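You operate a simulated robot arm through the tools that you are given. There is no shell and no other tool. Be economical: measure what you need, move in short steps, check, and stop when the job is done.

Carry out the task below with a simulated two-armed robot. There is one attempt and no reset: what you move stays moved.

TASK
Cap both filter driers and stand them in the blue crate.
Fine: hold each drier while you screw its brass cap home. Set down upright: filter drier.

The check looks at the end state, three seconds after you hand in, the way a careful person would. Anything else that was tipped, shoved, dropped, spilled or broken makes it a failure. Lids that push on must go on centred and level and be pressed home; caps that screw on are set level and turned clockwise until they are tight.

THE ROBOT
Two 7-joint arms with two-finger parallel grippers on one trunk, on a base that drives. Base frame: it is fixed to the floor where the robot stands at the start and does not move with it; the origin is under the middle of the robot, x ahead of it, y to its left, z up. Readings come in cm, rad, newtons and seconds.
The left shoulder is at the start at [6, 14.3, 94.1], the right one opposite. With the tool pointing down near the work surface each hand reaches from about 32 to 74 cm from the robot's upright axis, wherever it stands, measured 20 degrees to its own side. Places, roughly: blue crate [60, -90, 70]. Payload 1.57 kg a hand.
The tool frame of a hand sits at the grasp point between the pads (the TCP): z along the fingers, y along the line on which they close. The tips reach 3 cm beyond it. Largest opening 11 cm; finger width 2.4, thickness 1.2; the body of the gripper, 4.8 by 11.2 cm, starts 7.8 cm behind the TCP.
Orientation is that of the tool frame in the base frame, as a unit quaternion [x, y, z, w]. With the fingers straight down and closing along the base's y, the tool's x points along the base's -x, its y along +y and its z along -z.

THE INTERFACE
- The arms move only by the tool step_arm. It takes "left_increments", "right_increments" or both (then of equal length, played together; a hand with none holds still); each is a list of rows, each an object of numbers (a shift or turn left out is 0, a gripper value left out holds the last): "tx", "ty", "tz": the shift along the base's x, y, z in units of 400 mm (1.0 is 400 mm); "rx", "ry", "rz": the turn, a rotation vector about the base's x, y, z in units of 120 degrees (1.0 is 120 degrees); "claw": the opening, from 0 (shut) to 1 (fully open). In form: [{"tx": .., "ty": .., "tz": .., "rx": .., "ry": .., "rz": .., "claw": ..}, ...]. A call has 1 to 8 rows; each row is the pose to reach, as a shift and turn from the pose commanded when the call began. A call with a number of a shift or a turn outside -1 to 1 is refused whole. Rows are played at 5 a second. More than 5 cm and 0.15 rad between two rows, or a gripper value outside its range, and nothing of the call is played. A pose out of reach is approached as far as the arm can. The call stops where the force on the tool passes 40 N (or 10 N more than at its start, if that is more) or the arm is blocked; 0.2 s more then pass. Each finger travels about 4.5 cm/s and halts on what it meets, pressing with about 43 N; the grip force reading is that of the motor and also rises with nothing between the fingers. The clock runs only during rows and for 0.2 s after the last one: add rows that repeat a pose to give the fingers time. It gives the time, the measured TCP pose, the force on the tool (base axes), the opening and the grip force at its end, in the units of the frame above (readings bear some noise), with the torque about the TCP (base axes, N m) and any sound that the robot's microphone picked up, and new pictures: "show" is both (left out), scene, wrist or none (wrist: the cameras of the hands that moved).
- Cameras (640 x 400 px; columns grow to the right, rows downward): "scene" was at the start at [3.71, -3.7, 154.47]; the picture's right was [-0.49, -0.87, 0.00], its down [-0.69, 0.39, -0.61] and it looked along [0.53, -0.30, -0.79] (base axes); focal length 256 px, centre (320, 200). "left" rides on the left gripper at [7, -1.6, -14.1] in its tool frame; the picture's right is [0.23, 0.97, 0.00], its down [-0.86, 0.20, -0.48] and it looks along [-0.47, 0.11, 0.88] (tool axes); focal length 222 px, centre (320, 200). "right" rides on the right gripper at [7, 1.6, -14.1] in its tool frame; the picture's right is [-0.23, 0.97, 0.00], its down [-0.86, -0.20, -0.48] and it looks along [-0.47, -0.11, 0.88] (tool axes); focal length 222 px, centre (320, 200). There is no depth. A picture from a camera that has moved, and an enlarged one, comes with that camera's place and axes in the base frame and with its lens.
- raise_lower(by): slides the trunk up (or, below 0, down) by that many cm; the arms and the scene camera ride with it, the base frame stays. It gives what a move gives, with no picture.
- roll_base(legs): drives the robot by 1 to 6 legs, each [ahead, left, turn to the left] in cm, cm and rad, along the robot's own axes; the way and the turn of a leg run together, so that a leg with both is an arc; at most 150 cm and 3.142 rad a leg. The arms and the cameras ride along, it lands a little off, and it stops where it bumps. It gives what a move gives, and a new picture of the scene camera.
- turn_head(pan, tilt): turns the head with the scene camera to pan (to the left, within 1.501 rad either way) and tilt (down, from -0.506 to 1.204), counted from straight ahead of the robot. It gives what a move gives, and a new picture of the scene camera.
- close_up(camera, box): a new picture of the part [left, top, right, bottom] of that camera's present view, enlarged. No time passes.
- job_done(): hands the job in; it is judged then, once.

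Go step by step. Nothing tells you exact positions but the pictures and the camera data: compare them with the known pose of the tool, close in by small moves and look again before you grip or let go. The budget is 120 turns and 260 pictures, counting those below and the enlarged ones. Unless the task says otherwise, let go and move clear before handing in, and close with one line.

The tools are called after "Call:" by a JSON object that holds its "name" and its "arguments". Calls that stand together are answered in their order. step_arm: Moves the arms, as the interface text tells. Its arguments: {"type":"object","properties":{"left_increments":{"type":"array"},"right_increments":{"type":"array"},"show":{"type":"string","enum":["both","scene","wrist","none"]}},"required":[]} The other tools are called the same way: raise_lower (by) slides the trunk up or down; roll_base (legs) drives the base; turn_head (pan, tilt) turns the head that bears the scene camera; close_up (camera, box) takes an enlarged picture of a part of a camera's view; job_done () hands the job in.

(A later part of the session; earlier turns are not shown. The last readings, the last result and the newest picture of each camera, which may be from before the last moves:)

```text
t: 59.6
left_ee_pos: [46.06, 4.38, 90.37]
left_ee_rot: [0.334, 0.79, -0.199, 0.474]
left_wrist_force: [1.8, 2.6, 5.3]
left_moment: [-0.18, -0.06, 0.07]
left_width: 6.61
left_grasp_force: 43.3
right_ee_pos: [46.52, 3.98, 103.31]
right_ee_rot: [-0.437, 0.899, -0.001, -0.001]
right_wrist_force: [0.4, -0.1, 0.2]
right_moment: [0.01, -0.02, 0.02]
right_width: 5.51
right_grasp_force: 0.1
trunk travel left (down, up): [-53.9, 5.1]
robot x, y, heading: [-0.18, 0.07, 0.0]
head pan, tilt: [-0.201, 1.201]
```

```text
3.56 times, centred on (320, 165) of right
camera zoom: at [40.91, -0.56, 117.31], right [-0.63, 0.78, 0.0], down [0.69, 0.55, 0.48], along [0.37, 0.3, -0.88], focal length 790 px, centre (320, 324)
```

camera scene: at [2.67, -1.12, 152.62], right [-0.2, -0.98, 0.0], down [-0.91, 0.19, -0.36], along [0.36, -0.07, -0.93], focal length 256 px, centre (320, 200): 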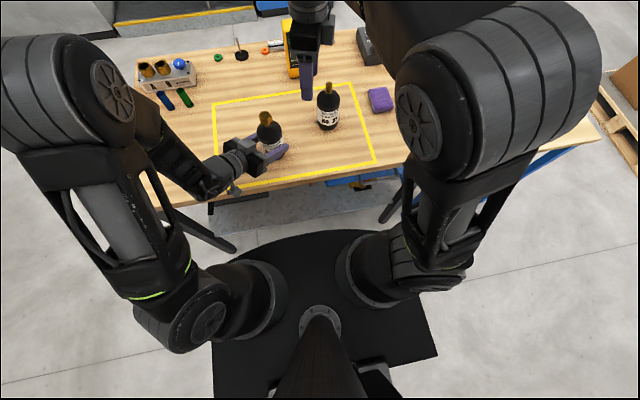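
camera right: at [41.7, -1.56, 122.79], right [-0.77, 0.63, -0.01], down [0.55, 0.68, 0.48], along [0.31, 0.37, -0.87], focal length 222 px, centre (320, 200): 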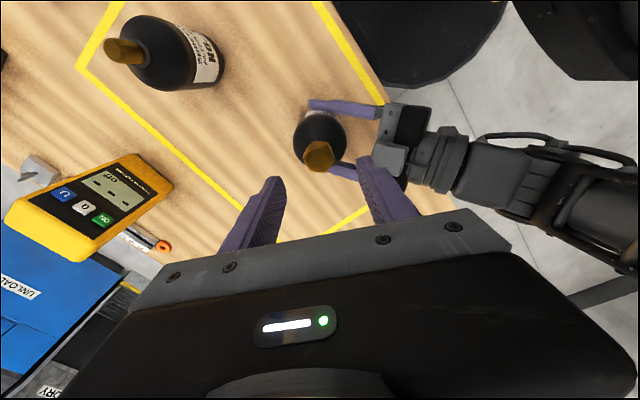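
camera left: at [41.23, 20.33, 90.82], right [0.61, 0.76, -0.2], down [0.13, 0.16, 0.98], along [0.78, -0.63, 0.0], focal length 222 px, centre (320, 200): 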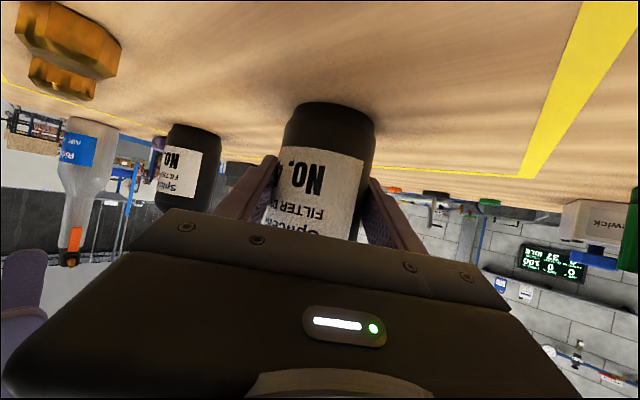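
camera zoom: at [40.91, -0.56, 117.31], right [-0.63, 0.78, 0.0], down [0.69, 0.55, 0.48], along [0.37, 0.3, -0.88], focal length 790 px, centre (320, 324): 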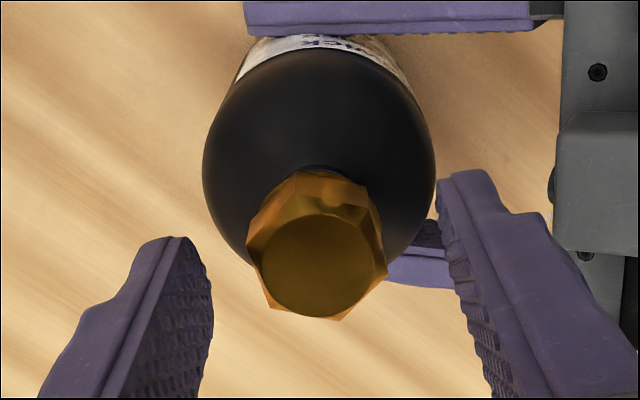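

Aligned again. Gripping and turning another 180°.

Call:
{"name": "step_arm", "arguments": {"right_increments": [{"tz": -0.004, "claw": 0.4}, {"tz": -0.004, "claw": 0.3}, {"tz": -0.004, "claw": 0.2}, {"tz": -0.004, "claw": 0.0}, {"tz": -0.004, "claw": 0.0}], "show": "none"}}

Call:
{"name": "step_arm", "arguments": {"right_increments": [{"rz": -0.07}, {"rz": -0.14}, {"rz": -0.21}, {"rz": -0.28}, {"rz": -0.35}, {"rz": -0.42, "tz": -0.001}, {"rz": -0.49, "tz": -0.001}, {"rz": -0.56, "tz": -0.001}], "show": "none"}}

Call:
{"name": "step_arm", "arguments": {"right_increments": [{"rz": -0.07}, {"rz": -0.14}, {"rz": -0.21}, {"rz": -0.28}, {"rz": -0.35}, {"rz": -0.42, "tz": -0.001}, {"rz": -0.49, "tz": -0.001}, {"rz": -0.56, "tz": -0.001}], "show": "none"}}

Call:
{"name": "step_arm", "arguments": {"right_increments": [{"rz": -0.07}, {"rz": -0.14}, {"rz": -0.21}, {"rz": -0.28}, {"rz": -0.35}, {"rz": -0.39}], "show": "none"}}

Call:
{"name": "close_up", "arguments": {"camera": "scene", "box": [230, 80, 300, 136]}}

```text
t: 60.8
left_ee_pos: [45.94, 4.57, 90.42]
left_ee_rot: [0.334, 0.79, -0.199, 0.475]
left_wrist_force: [-3.4, 5.7, 6.9]
left_moment: [-0.6, -0.74, 0.04]
left_width: 6.62
left_grasp_force: 43.0
right_ee_pos: [46.56, 3.84, 103.14]
right_ee_rot: [-0.436, 0.9, 0.0, 0.0]
right_wrist_force: [7.1, -4.3, 0.2]
right_moment: [-0.11, -0.1, -0.02]
right_width: 3.13
right_grasp_force: 38.1
trunk travel left (down, up): [-53.9, 5.1]
robot x, y, heading: [0.25, 0.37, -0.0]
head pan, tilt: [-0.201, 1.201]
```

```text
t: 62.6
left_ee_pos: [46.05, 4.61, 90.45]
left_ee_rot: [0.333, 0.79, -0.198, 0.475]
left_wrist_force: [-5.9, 5.7, 6.8]
left_moment: [-0.46, -0.48, -0.09]
left_width: 6.64
left_grasp_force: 43.0
right_ee_pos: [46.53, 4.04, 103.15]
right_ee_rot: [0.136, 0.991, 0.0, -0.001]
right_wrist_force: [7.2, -2.5, -0.6]
right_moment: [0.13, -0.29, -0.02]
right_width: 3.11
right_grasp_force: 39.8
trunk travel left (down, up): [-53.9, 5.1]
robot x, y, heading: [-0.04, -0.11, 0.004]
head pan, tilt: [-0.201, 1.201]
```

```text
t: 64.4
left_ee_pos: [46.17, 4.61, 90.46]
left_ee_rot: [0.333, 0.79, -0.199, 0.475]
left_wrist_force: [-4.8, 1.6, 5.0]
left_moment: [-0.08, -0.12, -0.07]
left_width: 6.62
left_grasp_force: 42.9
right_ee_pos: [46.42, 3.93, 102.94]
right_ee_rot: [0.662, 0.75, 0.0, 0.001]
right_wrist_force: [5.1, 1.3, -0.3]
right_moment: [0.37, -0.34, -0.01]
right_width: 3.09
right_grasp_force: 40.1
trunk travel left (down, up): [-53.9, 5.1]
robot x, y, heading: [-0.01, -0.1, -0.001]
head pan, tilt: [-0.201, 1.201]
```

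```text
t: 65.8
left_ee_pos: [46.08, 4.44, 90.33]
left_ee_rot: [0.334, 0.789, -0.199, 0.475]
left_wrist_force: [-5.5, 0.2, 1.7]
left_moment: [-0.12, 0.0, -0.61]
left_width: 6.6
left_grasp_force: 43.1
right_ee_pos: [46.42, 3.93, 102.94]
right_ee_rot: [0.905, 0.425, 0.0, 0.0]
right_wrist_force: [2.3, -1.4, -1.2]
right_moment: [-0.11, 0.03, 0.58]
right_width: 2.92
right_grasp_force: 39.1
trunk travel left (down, up): [-53.9, 5.1]
robot x, y, heading: [-0.02, 0.11, -0.002]
head pan, tilt: [-0.201, 1.201]
```

```text
7.14 times, centred on (265, 108) of scene
camera zoom: at [2.67, -1.15, 152.61], right [-0.2, -0.98, 0.0], down [-0.91, 0.19, -0.36], along [0.36, -0.07, -0.93], focal length 1826 px, centre (713, 857)
```

zoom: 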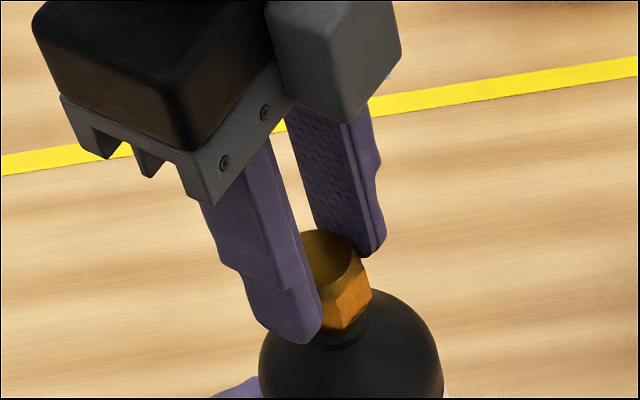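

Torque has risen to 0.58 N·m and the cap sits on the collar. A little more turning will confirm that it is tight.

Call:
{"name": "step_arm", "arguments": {"right_increments": [{"rz": -0.03}, {"rz": -0.06}, {"rz": -0.09}], "show": "none"}}

Call:
{"name": "close_up", "arguments": {"camera": "right", "box": [230, 110, 410, 220]}}

```text
t: 66.6
left_ee_pos: [45.97, 4.56, 90.45]
left_ee_rot: [0.333, 0.79, -0.198, 0.475]
left_wrist_force: [-1.8, -1.2, 0.8]
left_moment: [-0.04, 0.26, -0.66]
left_width: 6.62
left_grasp_force: 43.1
right_ee_pos: [46.42, 3.98, 102.89]
right_ee_rot: [0.941, 0.339, 0.0, 0.0]
right_wrist_force: [0.1, 0.7, -0.2]
right_moment: [0.01, 0.02, 0.69]
right_width: 2.91
right_grasp_force: 38.6
trunk travel left (down, up): [-53.9, 5.1]
robot x, y, heading: [-0.12, 0.15, 0.001]
head pan, tilt: [-0.201, 1.201]
```

```text
3.56 times, centred on (320, 165) of right
camera zoom: at [52.81, 7.08, 117.03], right [0.45, -0.89, 0.0], down [-0.79, -0.39, 0.48], along [-0.43, -0.21, -0.88], focal length 790 px, centre (320, 324)
```

zoom: 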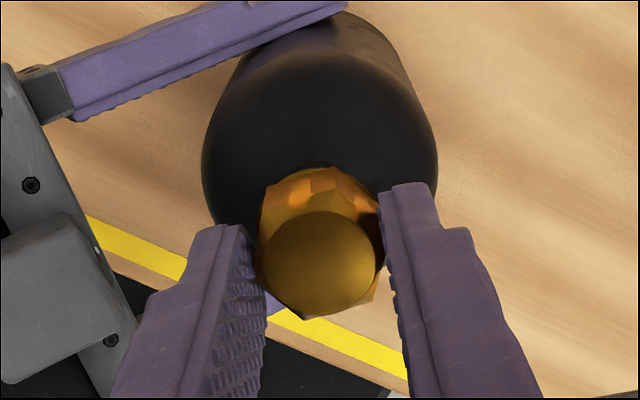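

The torque holds at about 0.69 N·m on both hands, so cap A is tight. I release it, raise the right hand, and have the left set No. 46 aside at about y=20.

Call:
{"name": "step_arm", "arguments": {"right_increments": [{"claw": 0.45}, {"claw": 0.55}, {"claw": 0.55}, {"tz": 0.05}, {"tz": 0.12}, {"tz": 0.2}, {"tz": 0.25, "ty": -0.05}], "show": "none"}}

Call:
{"name": "close_up", "arguments": {"camera": "scene", "box": [220, 70, 310, 140]}}

Call:
{"name": "step_arm", "arguments": {"right_increments": [{"rz": 0.07, "ty": -0.05}, {"rz": 0.14, "ty": -0.1}, {"rz": 0.21, "ty": -0.15}, {"rz": 0.28, "ty": -0.2}, {"rz": 0.35, "ty": -0.25}, {"rz": 0.42, "ty": -0.3}, {"rz": 0.49, "ty": -0.34}, {"rz": 0.56, "ty": -0.38}], "left_increments": [{"tz": 0.02}, {"tz": 0.035, "ty": 0.03}, {"tz": 0.04, "ty": 0.09}, {"tz": 0.04, "ty": 0.16}, {"tz": 0.04, "ty": 0.23}, {"tz": 0.04, "ty": 0.3}, {"tz": 0.035, "ty": 0.35}, {"tz": 0.025, "ty": 0.37}], "show": "scene"}}

```text
t: 68.2
left_ee_pos: [46.05, 4.54, 90.45]
left_ee_rot: [0.333, 0.79, -0.198, 0.475]
left_wrist_force: [-0.4, -0.2, 0.4]
left_moment: [0.04, 0.2, -0.03]
left_width: 6.61
left_grasp_force: 43.0
right_ee_pos: [46.46, 3.79, 111.08]
right_ee_rot: [0.941, 0.34, 0.0, 0.001]
right_wrist_force: [0.2, 0.2, -0.5]
right_moment: [0.01, -0.05, 0.02]
right_width: 6.05
right_grasp_force: 0.0
right hand out of reach, approached as far as the arm can: row 7
trunk travel left (down, up): [-53.9, 5.1]
robot x, y, heading: [-0.45, 0.04, -0.003]
head pan, tilt: [-0.201, 1.201]
```

```text
5.71 times, centred on (265, 105) of scene
camera zoom: at [2.71, -1.13, 152.62], right [-0.2, -0.98, 0.0], down [-0.91, 0.19, -0.36], along [0.35, -0.07, -0.93], focal length 1461 px, centre (634, 743)
```

zoom: 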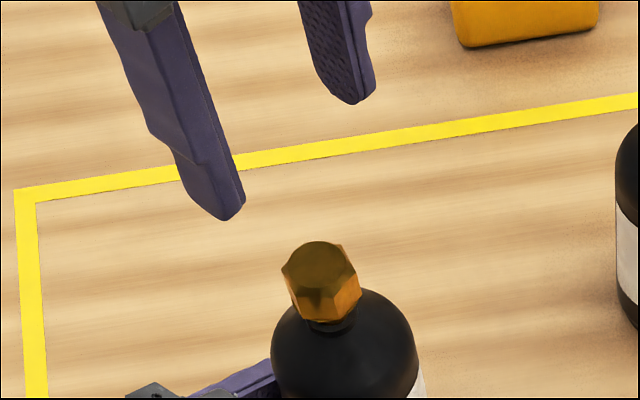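

```text
t: 70.0
left_ee_pos: [46.08, 19.27, 91.44]
left_ee_rot: [0.334, 0.79, -0.199, 0.474]
left_wrist_force: [-0.1, 0.7, -4.8]
left_moment: [0.01, 0.03, 0.01]
left_width: 6.61
left_grasp_force: 43.0
right_ee_pos: [46.55, -11.42, 110.91]
right_ee_rot: [0.595, 0.804, 0.0, 0.0]
right_wrist_force: [0.2, 0.2, 0.3]
right_moment: [-0.01, 0.02, 0.0]
right_width: 6.05
right_grasp_force: 0.0
trunk travel left (down, up): [-53.9, 5.1]
robot x, y, heading: [0.05, 0.12, -0.001]
head pan, tilt: [-0.201, 1.201]
camera scene: at [2.75, -1.15, 152.61], right [-0.2, -0.98, 0.0], down [-0.91, 0.19, -0.36], along [0.35, -0.07, -0.93], focal length 256 px, centre (320, 200)
```

scene: 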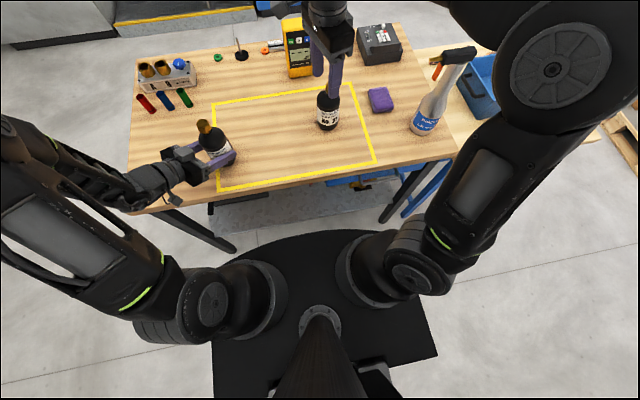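

Lowering No. 46 to the table, then opening the left hand and backing out.

Call:
{"name": "step_arm", "arguments": {"left_increments": [{"tz": -0.01}, {"tz": -0.018}, {"tz": -0.022}, {"tz": -0.025}, {"tz": -0.025}], "show": "none"}}

Call:
{"name": "close_up", "arguments": {"camera": "left", "box": [160, 50, 480, 250]}}

```text
t: 71.2
left_ee_pos: [46.05, 19.25, 90.37]
left_ee_rot: [0.333, 0.79, -0.198, 0.475]
left_wrist_force: [0.7, 0.5, -4.6]
left_moment: [0.02, 0.07, -0.02]
left_width: 6.6
left_grasp_force: 42.6
right_ee_pos: [46.38, -11.33, 111.04]
right_ee_rot: [0.596, 0.803, 0.0, 0.0]
right_wrist_force: [-0.3, 0.1, 0.0]
right_moment: [0.0, -0.01, 0.02]
right_width: 6.06
right_grasp_force: 0.1
trunk travel left (down, up): [-53.9, 5.1]
robot x, y, heading: [-0.29, -0.22, 0.002]
head pan, tilt: [-0.201, 1.201]
```

```text
2.00 times, centred on (320, 150) of left
camera zoom: at [33.96, 29.44, 90.76], right [0.62, 0.76, -0.2], down [0.13, 0.15, 0.98], along [0.77, -0.64, 0.0], focal length 444 px, centre (320, 300)
```

zoom: 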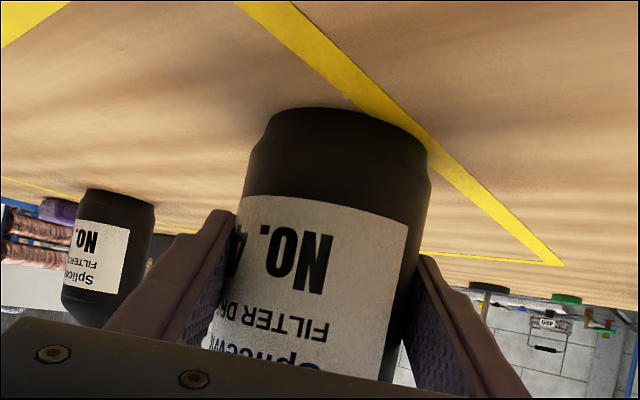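

Call:
{"name": "step_arm", "arguments": {"left_increments": [{"tz": -0.001}, {"tz": -0.002}, {"tz": -0.003}, {"tz": -0.004}, {"tz": -0.004}], "show": "none"}}

```text
t: 72.4
left_ee_pos: [46.13, 19.23, 90.41]
left_ee_rot: [0.333, 0.788, -0.199, 0.477]
left_wrist_force: [3.5, 2.8, 13.6]
left_moment: [0.11, 0.35, -0.08]
left_width: 6.62
left_grasp_force: 42.6
right_ee_pos: [46.47, -11.28, 111.04]
right_ee_rot: [0.595, 0.803, 0.002, 0.001]
right_wrist_force: [-0.6, -0.2, -0.1]
right_moment: [-0.02, 0.01, 0.0]
right_width: 6.06
right_grasp_force: 0.0
trunk travel left (down, up): [-53.9, 5.1]
robot x, y, heading: [0.36, -0.33, -0.002]
head pan, tilt: [-0.201, 1.201]
```

On the table. Opening the left hand and backing out along its axis.

Call:
{"name": "step_arm", "arguments": {"left_increments": [{"claw": 0.7}, {"claw": 1}, {"claw": 1}, {"tx": -0.04, "ty": 0.04, "tz": 0.03}, {"tx": -0.1, "ty": 0.1, "tz": 0.076}, {"tx": -0.16, "ty": 0.16, "tz": 0.12}, {"tx": -0.21, "ty": 0.21, "tz": 0.16}], "right_increments": [{"rz": 0.07}, {"rz": 0.14}, {"rz": 0.21}, {"rz": 0.28}, {"rz": 0.35}, {"rz": 0.42}, {"rz": 0.49}], "show": "both"}}

```text
t: 74.0
left_ee_pos: [37.56, 27.64, 96.61]
left_ee_rot: [0.334, 0.79, -0.199, 0.474]
left_wrist_force: [0.5, -0.3, -0.7]
left_moment: [0.02, 0.0, 0.0]
left_width: 10.98
left_grasp_force: 0.0
right_ee_pos: [46.43, -11.47, 111.01]
right_ee_rot: [0.123, 0.992, 0.0, 0.0]
right_wrist_force: [-0.1, 0.8, 0.4]
right_moment: [-0.02, -0.02, -0.03]
right_width: 6.04
right_grasp_force: 0.1
trunk travel left (down, up): [-53.9, 5.1]
robot x, y, heading: [0.01, -0.16, -0.0]
head pan, tilt: [-0.201, 1.201]
camera scene: at [2.63, -1.15, 152.62], right [-0.2, -0.98, 0.0], down [-0.91, 0.19, -0.36], along [0.36, -0.07, -0.93], focal length 256 px, centre (320, 200)
camera right: at [40.11, -8.12, 125.15], right [0.46, 0.89, 0.0], down [0.78, -0.4, 0.48], along [0.43, -0.22, -0.88], focal length 222 px, centre (320, 200)
camera left: at [25.44, 37.77, 97.04], right [0.62, 0.76, -0.2], down [0.13, 0.15, 0.98], along [0.77, -0.64, 0.0], focal length 222 px, centre (320, 200)
```

scene: 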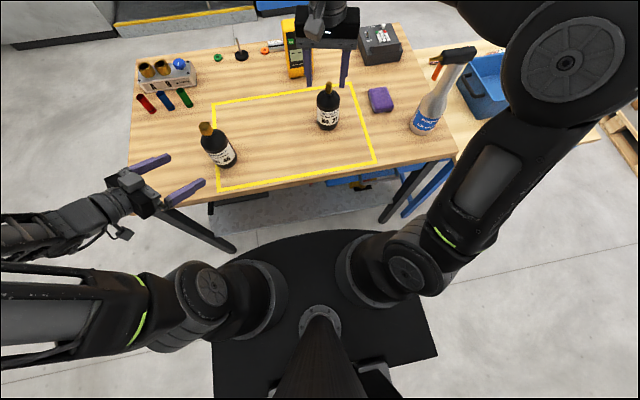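
right: 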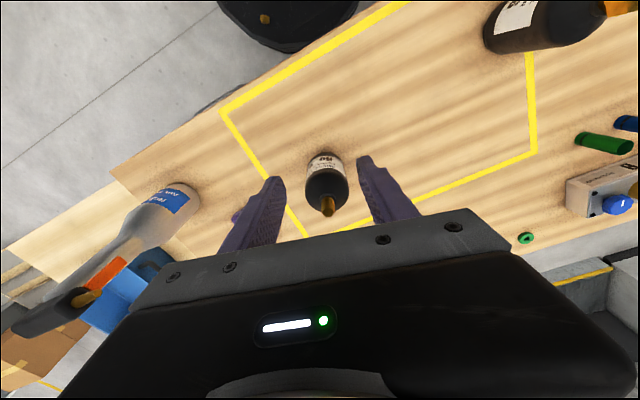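
left: 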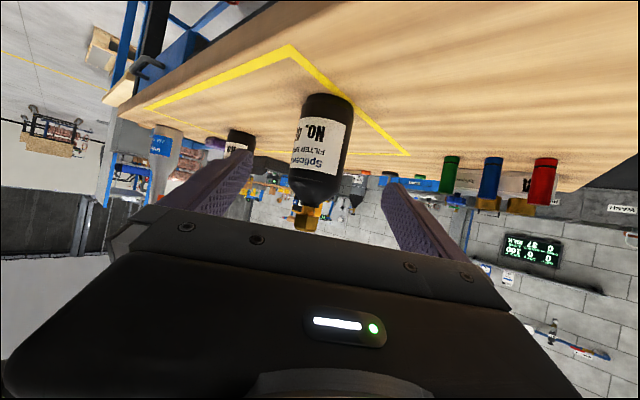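

No. 46 stands capped. Triangulating, cap B lies on my base plate at about [15.8, -16.5, 31]. I'll drive back 30 cm so the arm can reach down there without touching the table.

Call:
{"name": "roll_base", "arguments": {"legs": [[-30, 0, 0]]}}

Call:
{"name": "close_up", "arguments": {"camera": "right", "box": [200, 0, 420, 140]}}

```text
t: 76.0
left_ee_pos: [7.53, 27.64, 96.6]
left_ee_rot: [0.333, 0.79, -0.198, 0.476]
left_wrist_force: [-0.3, -0.7, 0.1]
left_moment: [0.02, 0.02, 0.07]
left_width: 11.0
left_grasp_force: 0.2
right_ee_pos: [16.49, -11.34, 111.03]
right_ee_rot: [0.122, 0.993, 0.0, 0.001]
right_wrist_force: [0.0, 0.3, 0.4]
right_moment: [0.02, -0.01, 0.01]
right_width: 6.04
right_grasp_force: 0.2
trunk travel left (down, up): [-53.9, 5.1]
robot x, y, heading: [-29.82, -0.27, 0.003]
head pan, tilt: [-0.201, 1.201]
camera scene: at [-27.34, -1.18, 152.62], right [-0.2, -0.98, 0.0], down [-0.91, 0.18, -0.36], along [0.36, -0.07, -0.93], focal length 256 px, centre (320, 200)
```

scene: 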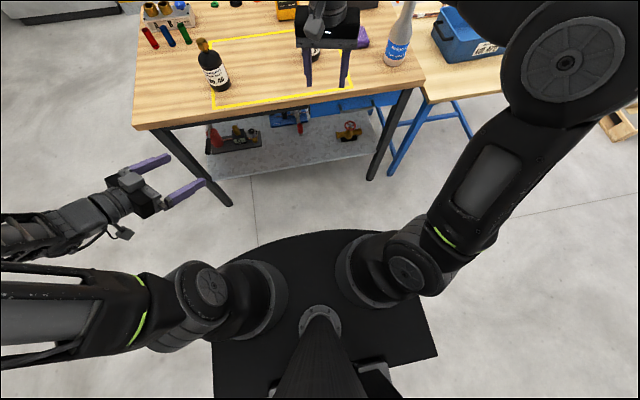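

```text
2.86 times, centred on (310, 70) of right
camera zoom: at [10.19, -8.02, 125.16], right [0.46, 0.89, 0.0], down [0.78, -0.4, 0.48], along [0.43, -0.22, -0.88], focal length 635 px, centre (349, 571)
```

zoom: 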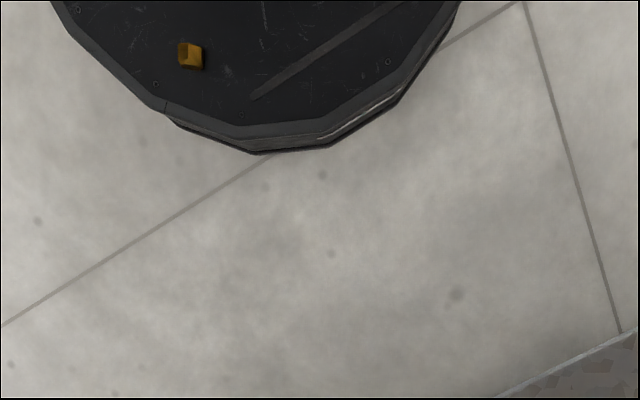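

The cap stayed put. I lower the right hand in the free space in front of the base.

Call:
{"name": "step_arm", "arguments": {"right_increments": [{"tx": -0.025, "ty": -0.028, "tz": -0.112}, {"tx": -0.05, "ty": -0.056, "tz": -0.224}, {"tx": -0.075, "ty": -0.084, "tz": -0.336}, {"tx": -0.1, "ty": -0.112, "tz": -0.448}, {"tx": -0.125, "ty": -0.14, "tz": -0.56}, {"tx": -0.15, "ty": -0.168, "tz": -0.672}, {"tx": -0.175, "ty": -0.196, "tz": -0.784}, {"tx": -0.2, "ty": -0.22, "tz": -0.9}], "show": "both"}}

```text
t: 77.8
left_ee_pos: [7.69, 27.67, 96.66]
left_ee_rot: [0.332, 0.79, -0.198, 0.475]
left_wrist_force: [0.2, 0.0, 0.1]
left_moment: [-0.01, 0.01, 0.0]
left_width: 11.02
left_grasp_force: 0.1
right_ee_pos: [8.56, -20.08, 74.95]
right_ee_rot: [0.122, 0.992, 0.001, 0.001]
right_wrist_force: [0.4, 0.2, -0.1]
right_moment: [-0.04, 0.01, -0.01]
right_width: 6.06
right_grasp_force: 0.0
trunk travel left (down, up): [-53.9, 5.1]
robot x, y, heading: [-29.71, -0.13, 0.005]
head pan, tilt: [-0.201, 1.201]
camera scene: at [-27.14, -1.18, 152.62], right [-0.2, -0.98, 0.0], down [-0.91, 0.18, -0.36], along [0.35, -0.07, -0.93], focal length 256 px, centre (320, 200)
camera right: at [2.2, -16.85, 89.08], right [0.46, 0.89, 0.0], down [0.78, -0.4, 0.48], along [0.43, -0.22, -0.88], focal length 222 px, centre (320, 200)
```

scene: 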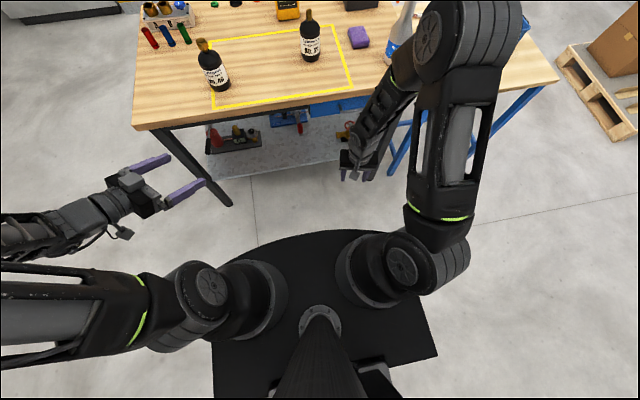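
right: 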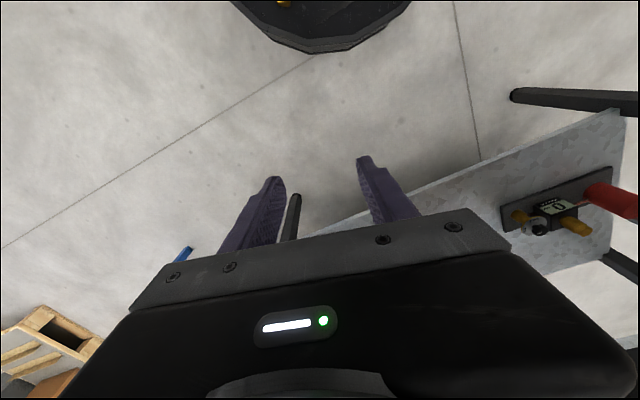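

Call:
{"name": "step_arm", "arguments": {"right_increments": [{"tx": -0.03, "tz": -0.078}, {"tx": -0.06, "tz": -0.156}, {"tx": -0.1, "tz": -0.234}, {"tx": -0.15, "ty": 0.01, "tz": -0.312}, {"tx": -0.2, "ty": 0.02, "tz": -0.39}, {"tx": -0.25, "ty": 0.03, "tz": -0.468}, {"tx": -0.3, "ty": 0.04, "tz": -0.546}, {"tx": -0.35, "ty": 0.05, "tz": -0.625}], "show": "both"}}

```text
t: 79.6
left_ee_pos: [7.71, 27.67, 96.57]
left_ee_rot: [0.332, 0.79, -0.198, 0.475]
left_wrist_force: [-0.9, 0.4, 0.7]
left_moment: [-0.01, -0.02, 0.0]
left_width: 11.0
left_grasp_force: 0.1
right_ee_pos: [-5.44, -17.81, 50.11]
right_ee_rot: [0.123, 0.992, 0.001, 0.0]
right_wrist_force: [0.0, 1.2, 0.3]
right_moment: [0.04, 0.0, 0.04]
right_width: 6.03
right_grasp_force: 0.1
trunk travel left (down, up): [-53.9, 5.1]
robot x, y, heading: [-30.15, -0.09, 0.0]
head pan, tilt: [-0.201, 1.201]
camera scene: at [-27.22, -1.19, 152.62], right [-0.2, -0.98, 0.0], down [-0.91, 0.18, -0.36], along [0.36, -0.07, -0.93], focal length 256 px, centre (320, 200)
camera right: at [-11.94, -14.57, 64.17], right [0.46, 0.89, 0.0], down [0.78, -0.4, 0.48], along [0.43, -0.22, -0.88], focal length 222 px, centre (320, 200)
```

scene: 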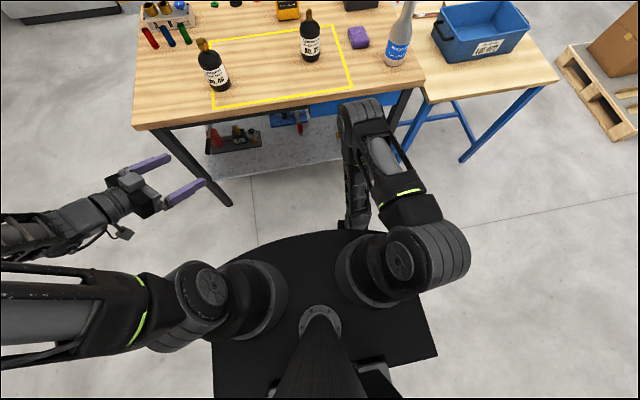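
right: 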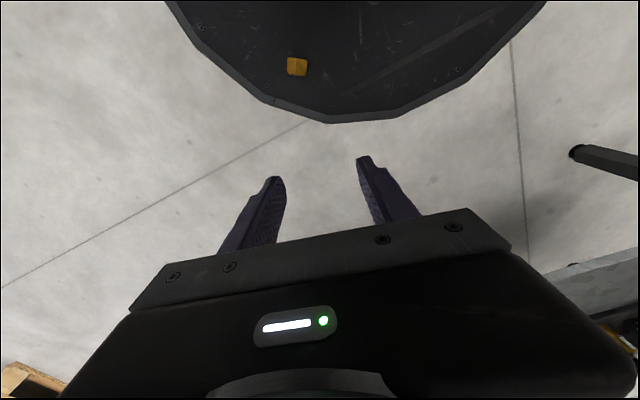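

Call:
{"name": "close_up", "arguments": {"camera": "right", "box": [260, 40, 340, 90]}}

Call:
{"name": "step_arm", "arguments": {"right_increments": [{"tx": -0.03, "tz": -0.03}, {"tx": -0.07, "ty": 0.01, "tz": -0.06}, {"tx": -0.11, "ty": 0.02, "tz": -0.09}, {"tx": -0.15, "ty": 0.03, "tz": -0.12}, {"tx": -0.19, "ty": 0.03, "tz": -0.15}, {"tx": -0.22, "ty": 0.03, "tz": -0.18}], "show": "both"}}

```text
8.00 times, centred on (300, 65) of right
camera zoom: at [-11.94, -14.57, 64.17], right [0.46, 0.89, 0.0], down [0.78, -0.4, 0.48], along [0.43, -0.22, -0.88], focal length 1777 px, centre (480, 1280)
```

zoom: 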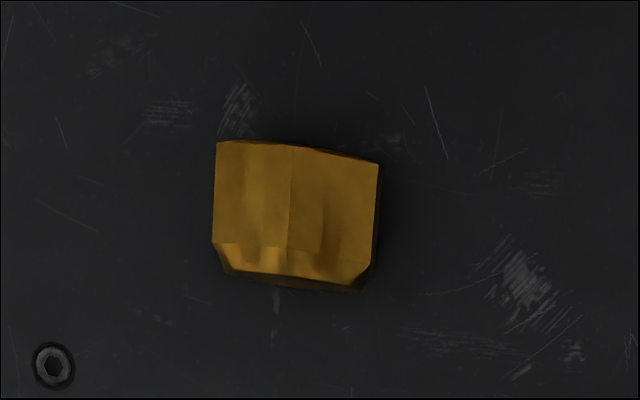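

```text
t: 81.0
left_ee_pos: [7.62, 27.62, 96.71]
left_ee_rot: [0.332, 0.79, -0.198, 0.475]
left_wrist_force: [-0.2, -0.2, 0.5]
left_moment: [-0.02, -0.01, 0.01]
left_width: 11.0
left_grasp_force: 0.0
right_ee_pos: [-14.14, -16.78, 42.78]
right_ee_rot: [0.123, 0.992, 0.0, -0.001]
right_wrist_force: [0.1, -0.2, 0.3]
right_moment: [-0.02, 0.01, 0.0]
right_width: 6.05
right_grasp_force: 0.0
trunk travel left (down, up): [-53.9, 5.1]
robot x, y, heading: [-29.76, -0.38, 0.0]
head pan, tilt: [-0.201, 1.201]
camera scene: at [-27.23, -1.19, 152.62], right [-0.2, -0.98, 0.0], down [-0.91, 0.18, -0.36], along [0.36, -0.07, -0.93], focal length 256 px, centre (320, 200)
camera right: at [-20.55, -13.56, 56.89], right [0.46, 0.89, 0.0], down [0.78, -0.4, 0.48], along [0.43, -0.22, -0.88], focal length 222 px, centre (320, 200)
```

scene: 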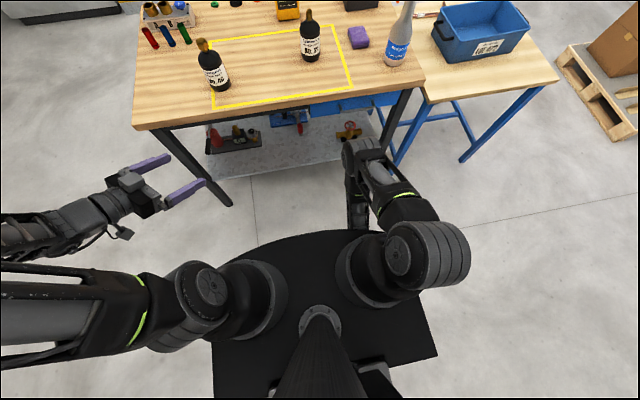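
right: 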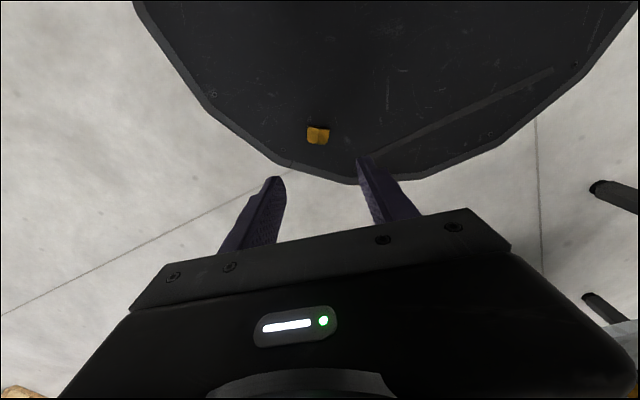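

Reach is fine. Two views triangulate cap B to about [-14.76, -16.8, 26.9], lying on its side with its closed end facing away from the robot. I move above it and align.

Call:
{"name": "step_arm", "arguments": {"right_increments": [{"tx": -0.005, "tz": -0.05, "rz": -0.05}, {"tx": -0.01, "tz": -0.1, "rz": -0.108}, {"tx": -0.016, "tz": -0.15, "rz": -0.108}, {"tx": -0.016, "tz": -0.195, "rz": -0.108}, {"tx": -0.016, "tz": -0.195, "rz": -0.108}], "show": "none"}}

Call:
{"name": "close_up", "arguments": {"camera": "right", "box": [240, 100, 400, 200]}}

```text
t: 82.2
left_ee_pos: [7.63, 27.67, 96.67]
left_ee_rot: [0.332, 0.79, -0.198, 0.475]
left_wrist_force: [-0.3, -0.4, 0.1]
left_moment: [0.01, 0.01, 0.02]
left_width: 11.0
left_grasp_force: 0.0
right_ee_pos: [-14.63, -16.78, 35.1]
right_ee_rot: [0.234, 0.972, 0.0, -0.001]
right_wrist_force: [-0.5, -0.3, 0.6]
right_moment: [0.0, 0.04, 0.0]
right_width: 6.07
right_grasp_force: 0.1
trunk travel left (down, up): [-53.9, 5.1]
robot x, y, heading: [-29.85, -0.18, 0.002]
head pan, tilt: [-0.201, 1.201]
```

```text
4.00 times, centred on (320, 150) of right
camera zoom: at [-20.16, -12.19, 49.11], right [0.65, 0.76, 0.0], down [0.67, -0.57, 0.48], along [0.36, -0.31, -0.88], focal length 888 px, centre (320, 400)
```

zoom: 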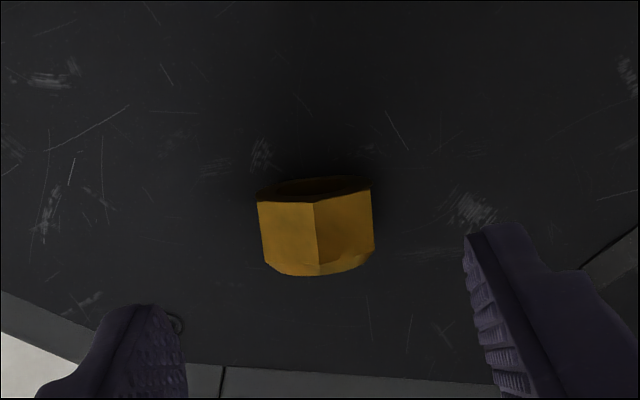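

Call:
{"name": "step_arm", "arguments": {"right_increments": [{"tx": -0.008, "tz": -0.05}, {"tx": -0.008, "tz": -0.1}, {"tx": -0.008, "tz": -0.145}, {"tx": -0.008, "tz": -0.145}], "show": "none"}}

Call:
{"name": "close_up", "arguments": {"camera": "right", "box": [240, 120, 400, 220]}}

```text
t: 83.2
left_ee_pos: [7.67, 27.7, 96.59]
left_ee_rot: [0.333, 0.79, -0.198, 0.475]
left_wrist_force: [0.1, -0.3, 0.6]
left_moment: [0.04, 0.04, 0.0]
left_width: 10.98
left_grasp_force: 0.1
right_ee_pos: [-14.92, -17.1, 32.23]
right_ee_rot: [0.234, 0.972, 0.001, -0.001]
right_wrist_force: [-0.7, 0.8, 0.9]
right_moment: [-0.01, -0.04, -0.02]
right_width: 6.03
right_grasp_force: 0.0
right hand out of reach, approached as far as the arm can: row 2, 3, 4
trunk travel left (down, up): [-53.9, 5.1]
robot x, y, heading: [-30.0, -0.13, 0.002]
head pan, tilt: [-0.201, 1.201]
```

```text
4.00 times, centred on (320, 170) of right
camera zoom: at [-20.46, -12.53, 46.29], right [0.65, 0.76, 0.0], down [0.67, -0.57, 0.48], along [0.37, -0.31, -0.88], focal length 888 px, centre (320, 320)
```

zoom: 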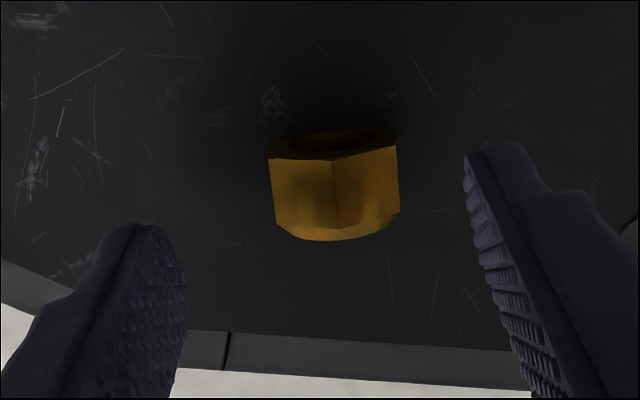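

The arm bottoms out at z=32, so I'll lower the trunk instead.

Call:
{"name": "raise_lower", "arguments": {"by": -2.6}}

Call:
{"name": "close_up", "arguments": {"camera": "right", "box": [240, 120, 400, 220]}}

```text
t: 83.9
left_ee_pos: [7.64, 27.79, 94.0]
left_ee_rot: [0.332, 0.79, -0.198, 0.476]
left_wrist_force: [-0.4, 0.8, 0.7]
left_moment: [0.02, 0.03, 0.01]
left_width: 10.99
left_grasp_force: 0.1
right_ee_pos: [-14.93, -17.18, 29.58]
right_ee_rot: [0.234, 0.972, 0.001, 0.0]
right_wrist_force: [-0.1, 0.4, 0.3]
right_moment: [-0.02, -0.01, 0.03]
right_width: 6.06
right_grasp_force: 0.1
trunk travel left (down, up): [-51.3, 7.7]
robot x, y, heading: [-30.15, 0.0, -0.001]
head pan, tilt: [-0.201, 1.201]
```

```text
4.00 times, centred on (320, 170) of right
camera zoom: at [-20.46, -12.55, 43.69], right [0.65, 0.76, 0.0], down [0.67, -0.57, 0.48], along [0.37, -0.31, -0.88], focal length 888 px, centre (320, 320)
```

zoom: 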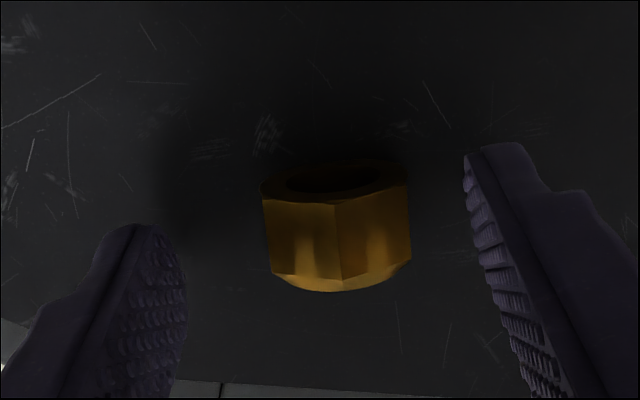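

Call:
{"name": "step_arm", "arguments": {"right_increments": [{"tx": 0.003, "ty": 0.006}, {"tx": 0.003, "ty": 0.006}], "show": "none"}}

Call:
{"name": "raise_lower", "arguments": {"by": -0.8}}

Call:
{"name": "close_up", "arguments": {"camera": "right", "box": [240, 120, 400, 220]}}

```text
t: 84.5
left_ee_pos: [7.63, 27.74, 94.06]
left_ee_rot: [0.332, 0.79, -0.198, 0.476]
left_wrist_force: [-0.5, 0.1, -0.4]
left_moment: [-0.01, -0.02, 0.01]
left_width: 11.0
left_grasp_force: 0.1
right_ee_pos: [-14.88, -16.97, 29.63]
right_ee_rot: [0.235, 0.972, 0.001, 0.0]
right_wrist_force: [0.4, -0.1, 0.4]
right_moment: [0.02, 0.0, -0.03]
right_width: 6.04
right_grasp_force: 0.0
trunk travel left (down, up): [-51.3, 7.7]
robot x, y, heading: [-30.01, -0.45, 0.003]
head pan, tilt: [-0.201, 1.201]
```

```text
t: 85.1
left_ee_pos: [7.64, 27.68, 93.25]
left_ee_rot: [0.331, 0.791, -0.197, 0.476]
left_wrist_force: [0.1, -0.2, 0.2]
left_moment: [0.02, 0.03, -0.02]
left_width: 10.99
left_grasp_force: 0.1
right_ee_pos: [-14.83, -16.89, 28.81]
right_ee_rot: [0.235, 0.972, 0.001, 0.0]
right_wrist_force: [0.2, -0.1, -0.1]
right_moment: [0.0, -0.02, 0.01]
right_width: 6.05
right_grasp_force: 0.0
trunk travel left (down, up): [-50.5, 8.5]
robot x, y, heading: [-29.54, -0.43, 0.003]
head pan, tilt: [-0.201, 1.201]
```

```text
4.00 times, centred on (320, 170) of right
camera zoom: at [-20.33, -12.37, 42.88], right [0.65, 0.76, 0.0], down [0.67, -0.57, 0.48], along [0.37, -0.31, -0.88], focal length 888 px, centre (320, 320)
```

zoom: 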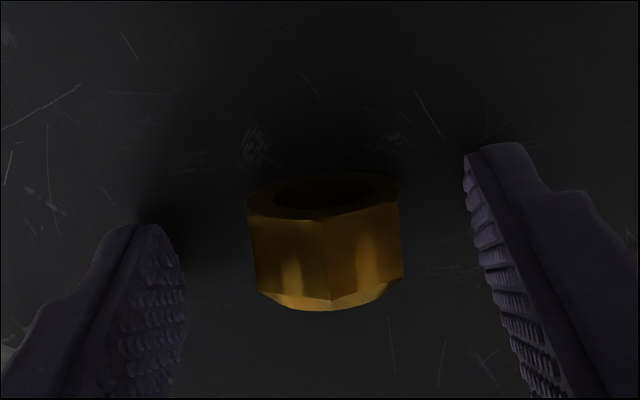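

Centred. Closing gently on the cap.

Call:
{"name": "step_arm", "arguments": {"right_increments": [{"rz": -0.04, "claw": 0.45}, {"rz": -0.04, "claw": 0.36}, {"rz": -0.04, "claw": 0.3}, {"rz": -0.04, "claw": 0.25}, {"rz": -0.04, "claw": 0.1}, {"rz": -0.04, "claw": 0.0}, {"rz": -0.04, "claw": 0.0}], "show": "none"}}

Call:
{"name": "close_up", "arguments": {"camera": "right", "box": [240, 120, 400, 220]}}

```text
t: 86.7
left_ee_pos: [7.73, 27.7, 93.26]
left_ee_rot: [0.332, 0.79, -0.198, 0.475]
left_wrist_force: [0.1, -0.6, -0.3]
left_moment: [0.03, -0.02, -0.01]
left_width: 11.01
left_grasp_force: 0.1
right_ee_pos: [-14.77, -16.92, 28.93]
right_ee_rot: [0.274, 0.962, 0.001, 0.0]
right_wrist_force: [0.3, 0.8, 0.2]
right_moment: [0.03, -0.01, -0.01]
right_width: 3.13
right_grasp_force: 40.0
trunk travel left (down, up): [-50.5, 8.5]
robot x, y, heading: [-29.83, -0.05, -0.003]
head pan, tilt: [-0.201, 1.201]
```

```text
4.00 times, centred on (320, 170) of right
camera zoom: at [-19.92, -11.92, 42.87], right [0.71, 0.71, 0.0], down [0.62, -0.62, 0.48], along [0.34, -0.34, -0.88], focal length 888 px, centre (320, 320)
```

zoom: 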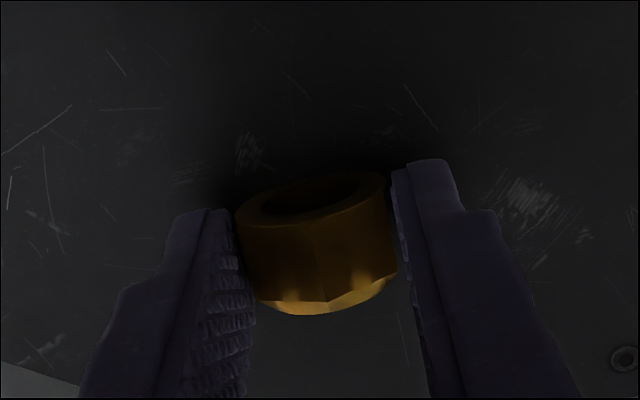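

Firmly gripped (3.13, 40 N). Raising the trunk, then lifting out along the way I came.

Call:
{"name": "raise_lower", "arguments": {"by": 3.4}}

Call:
{"name": "step_arm", "arguments": {"right_increments": [{"tz": 0.03}, {"tz": 0.08, "tx": 0.02}, {"tz": 0.15, "tx": 0.06}, {"tz": 0.22, "tx": 0.11}, {"tz": 0.3, "tx": 0.17}, {"tz": 0.38, "tx": 0.23}, {"tz": 0.46, "tx": 0.29}, {"tz": 0.55, "tx": 0.35}], "show": "wrist"}}

Call:
{"name": "step_arm", "arguments": {"right_increments": [{"tz": 0.1, "tx": 0.03}, {"tz": 0.2, "tx": 0.06}, {"tz": 0.3, "tx": 0.09}, {"tz": 0.4, "tx": 0.12}, {"tz": 0.5, "tx": 0.15}, {"tz": 0.6, "tx": 0.17}, {"tz": 0.7, "tx": 0.19}, {"tz": 0.8, "tx": 0.2}], "show": "both"}}

```text
t: 87.5
left_ee_pos: [7.67, 27.68, 96.64]
left_ee_rot: [0.332, 0.791, -0.198, 0.474]
left_wrist_force: [0.3, 1.1, 0.1]
left_moment: [0.0, 0.01, -0.02]
left_width: 11.0
left_grasp_force: 0.0
right_ee_pos: [-14.77, -17.04, 32.2]
right_ee_rot: [0.274, 0.962, 0.001, 0.0]
right_wrist_force: [-0.1, 0.2, -0.1]
right_moment: [0.01, 0.0, 0.0]
right_width: 3.15
right_grasp_force: 40.5
trunk travel left (down, up): [-53.9, 5.1]
robot x, y, heading: [-30.02, -0.41, 0.003]
head pan, tilt: [-0.201, 1.201]
```

```text
t: 89.3
left_ee_pos: [7.7, 27.68, 96.67]
left_ee_rot: [0.332, 0.791, -0.197, 0.475]
left_wrist_force: [0.8, 1.1, -0.1]
left_moment: [-0.02, 0.01, -0.01]
left_width: 11.03
left_grasp_force: 0.0
right_ee_pos: [-0.94, -17.01, 54.2]
right_ee_rot: [0.275, 0.961, 0.002, 0.0]
right_wrist_force: [0.6, 0.1, -0.3]
right_moment: [0.01, -0.02, 0.03]
right_width: 3.15
right_grasp_force: 40.3
trunk travel left (down, up): [-53.9, 5.1]
robot x, y, heading: [-29.84, -0.07, 0.006]
head pan, tilt: [-0.201, 1.201]
camera right: at [-6.03, -11.96, 68.23], right [0.71, 0.71, 0.0], down [0.62, -0.62, 0.48], along [0.34, -0.34, -0.88], focal length 222 px, centre (320, 200)
```

right: 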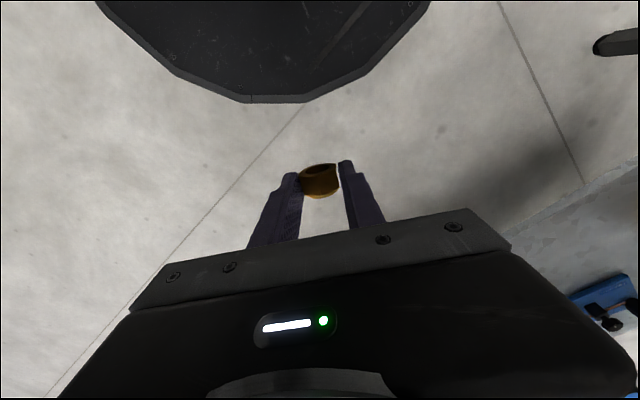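

```text
t: 91.1
left_ee_pos: [7.67, 27.77, 96.71]
left_ee_rot: [0.333, 0.79, -0.198, 0.475]
left_wrist_force: [-0.2, 0.2, 0.1]
left_moment: [0.03, 0.03, -0.02]
left_width: 11.0
left_grasp_force: 0.1
right_ee_pos: [6.99, -16.97, 86.42]
right_ee_rot: [0.275, 0.961, 0.001, -0.001]
right_wrist_force: [-0.5, 0.3, 0.3]
right_moment: [0.0, -0.01, 0.02]
right_width: 3.14
right_grasp_force: 40.8
trunk travel left (down, up): [-53.9, 5.1]
robot x, y, heading: [-30.0, -0.27, 0.005]
head pan, tilt: [-0.201, 1.201]
camera scene: at [-27.3, -1.2, 152.61], right [-0.2, -0.98, 0.0], down [-0.91, 0.18, -0.36], along [0.36, -0.07, -0.93], focal length 256 px, centre (320, 200)
camera right: at [1.83, -11.96, 100.48], right [0.71, 0.71, 0.0], down [0.62, -0.62, 0.48], along [0.34, -0.34, -0.88], focal length 222 px, centre (320, 200)
```

scene: 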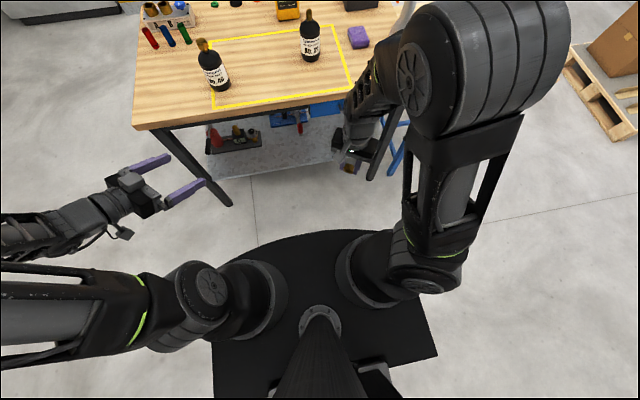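
right: 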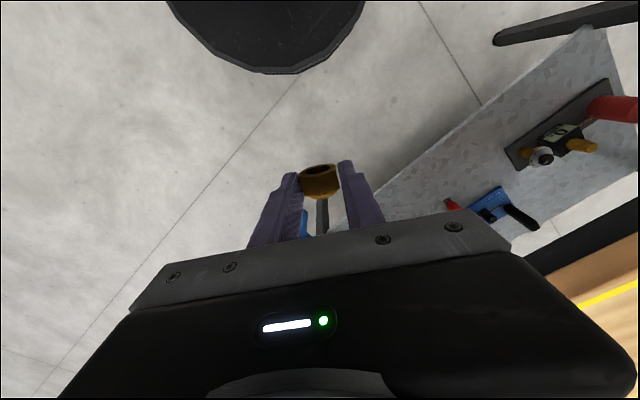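

The cap is safely held. I now pitch the hand to point forward, which turns the cap closed-end up, so it can be set on the table edge.

Call:
{"name": "step_arm", "arguments": {"right_increments": [{"rx": -0.0173, "ry": -0.0608, "rz": 0.0173, "tx": 0.025, "tz": 0.06}, {"rx": -0.0347, "ry": -0.1215, "rz": 0.0347, "tx": 0.05, "tz": 0.12}, {"rx": -0.052, "ry": -0.1823, "rz": 0.052, "tx": 0.075, "tz": 0.18}, {"rx": -0.0693, "ry": -0.243, "rz": 0.0693, "tx": 0.1, "tz": 0.24}, {"rx": -0.0867, "ry": -0.3038, "rz": 0.0867, "tx": 0.125, "tz": 0.3}, {"rx": -0.104, "ry": -0.3645, "rz": 0.104, "tx": 0.15, "tz": 0.34}], "show": "none"}}

Call:
{"name": "step_arm", "arguments": {"right_increments": [{"rx": -0.0173, "ry": -0.0608, "rz": 0.0173, "tx": 0.03}, {"rx": -0.0347, "ry": -0.1215, "rz": 0.0347, "tx": 0.06}, {"rx": -0.052, "ry": -0.1823, "rz": 0.052, "tx": 0.09}, {"rx": -0.0693, "ry": -0.243, "rz": 0.0693, "tx": 0.12}, {"rx": -0.0867, "ry": -0.3038, "rz": 0.0867, "tx": 0.15}, {"rx": -0.104, "ry": -0.3645, "rz": 0.104, "tx": 0.18}], "show": "both"}}

Call:
{"name": "close_up", "arguments": {"camera": "right", "box": [240, 120, 400, 220]}}

```text
t: 92.5
left_ee_pos: [7.7, 27.66, 96.68]
left_ee_rot: [0.332, 0.79, -0.198, 0.476]
left_wrist_force: [-0.3, -0.1, 0.3]
left_moment: [-0.01, 0.02, 0.0]
left_width: 11.01
left_grasp_force: 0.1
right_ee_pos: [16.24, -16.12, 100.87]
right_ee_rot: [0.15, 0.91, 0.0, 0.386]
right_wrist_force: [-0.4, -0.3, -0.3]
right_moment: [0.0, 0.0, 0.01]
right_width: 3.14
right_grasp_force: 40.3
right hand out of reach, approached as far as the arm can: row 4, 5, 6
trunk travel left (down, up): [-53.9, 5.1]
robot x, y, heading: [-29.94, -0.21, 0.004]
head pan, tilt: [-0.201, 1.201]
```

```text
t: 93.9
left_ee_pos: [7.74, 27.64, 96.74]
left_ee_rot: [0.332, 0.79, -0.198, 0.475]
left_wrist_force: [-0.1, -0.8, -0.2]
left_moment: [-0.01, -0.03, -0.02]
left_width: 11.0
left_grasp_force: 0.0
right_ee_pos: [24.19, -15.95, 100.49]
right_ee_rot: [-0.001, 0.707, 0.001, 0.707]
right_wrist_force: [0.0, 0.2, -0.8]
right_moment: [-0.03, 0.01, 0.01]
right_width: 3.14
right_grasp_force: 39.3
right hand out of reach, approached as far as the arm can: row 1, 2, 3, 4, 5, 6
trunk travel left (down, up): [-53.9, 5.1]
robot x, y, heading: [-29.86, -0.35, 0.005]
head pan, tilt: [-0.201, 1.201]
camera scene: at [-27.18, -1.18, 152.62], right [-0.2, -0.98, 0.0], down [-0.91, 0.18, -0.36], along [0.35, -0.07, -0.93], focal length 256 px, centre (320, 200)
camera right: at [9.98, -14.42, 93.52], right [0.0, 0.97, 0.23], down [-0.48, -0.2, 0.85], along [0.88, -0.11, 0.47], focal length 222 px, centre (320, 200)
```

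scene: 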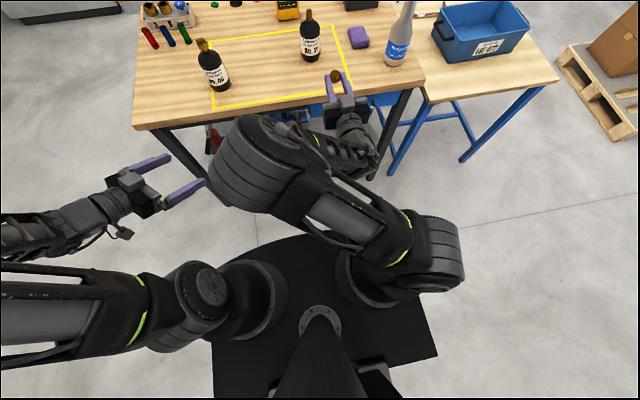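
right: 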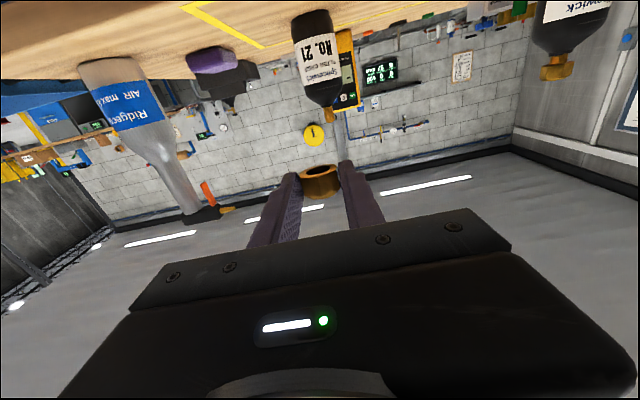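

```text
4.00 times, centred on (320, 170) of right
camera zoom: at [9.98, -14.42, 93.52], right [0.0, 0.97, 0.23], down [-0.48, -0.2, 0.85], along [0.88, -0.11, 0.47], focal length 888 px, centre (320, 320)
```

zoom: 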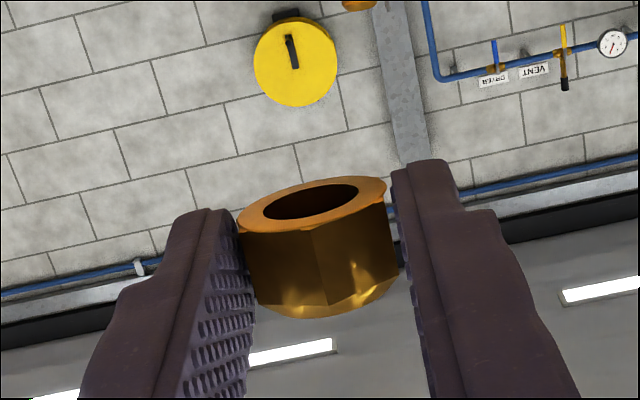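

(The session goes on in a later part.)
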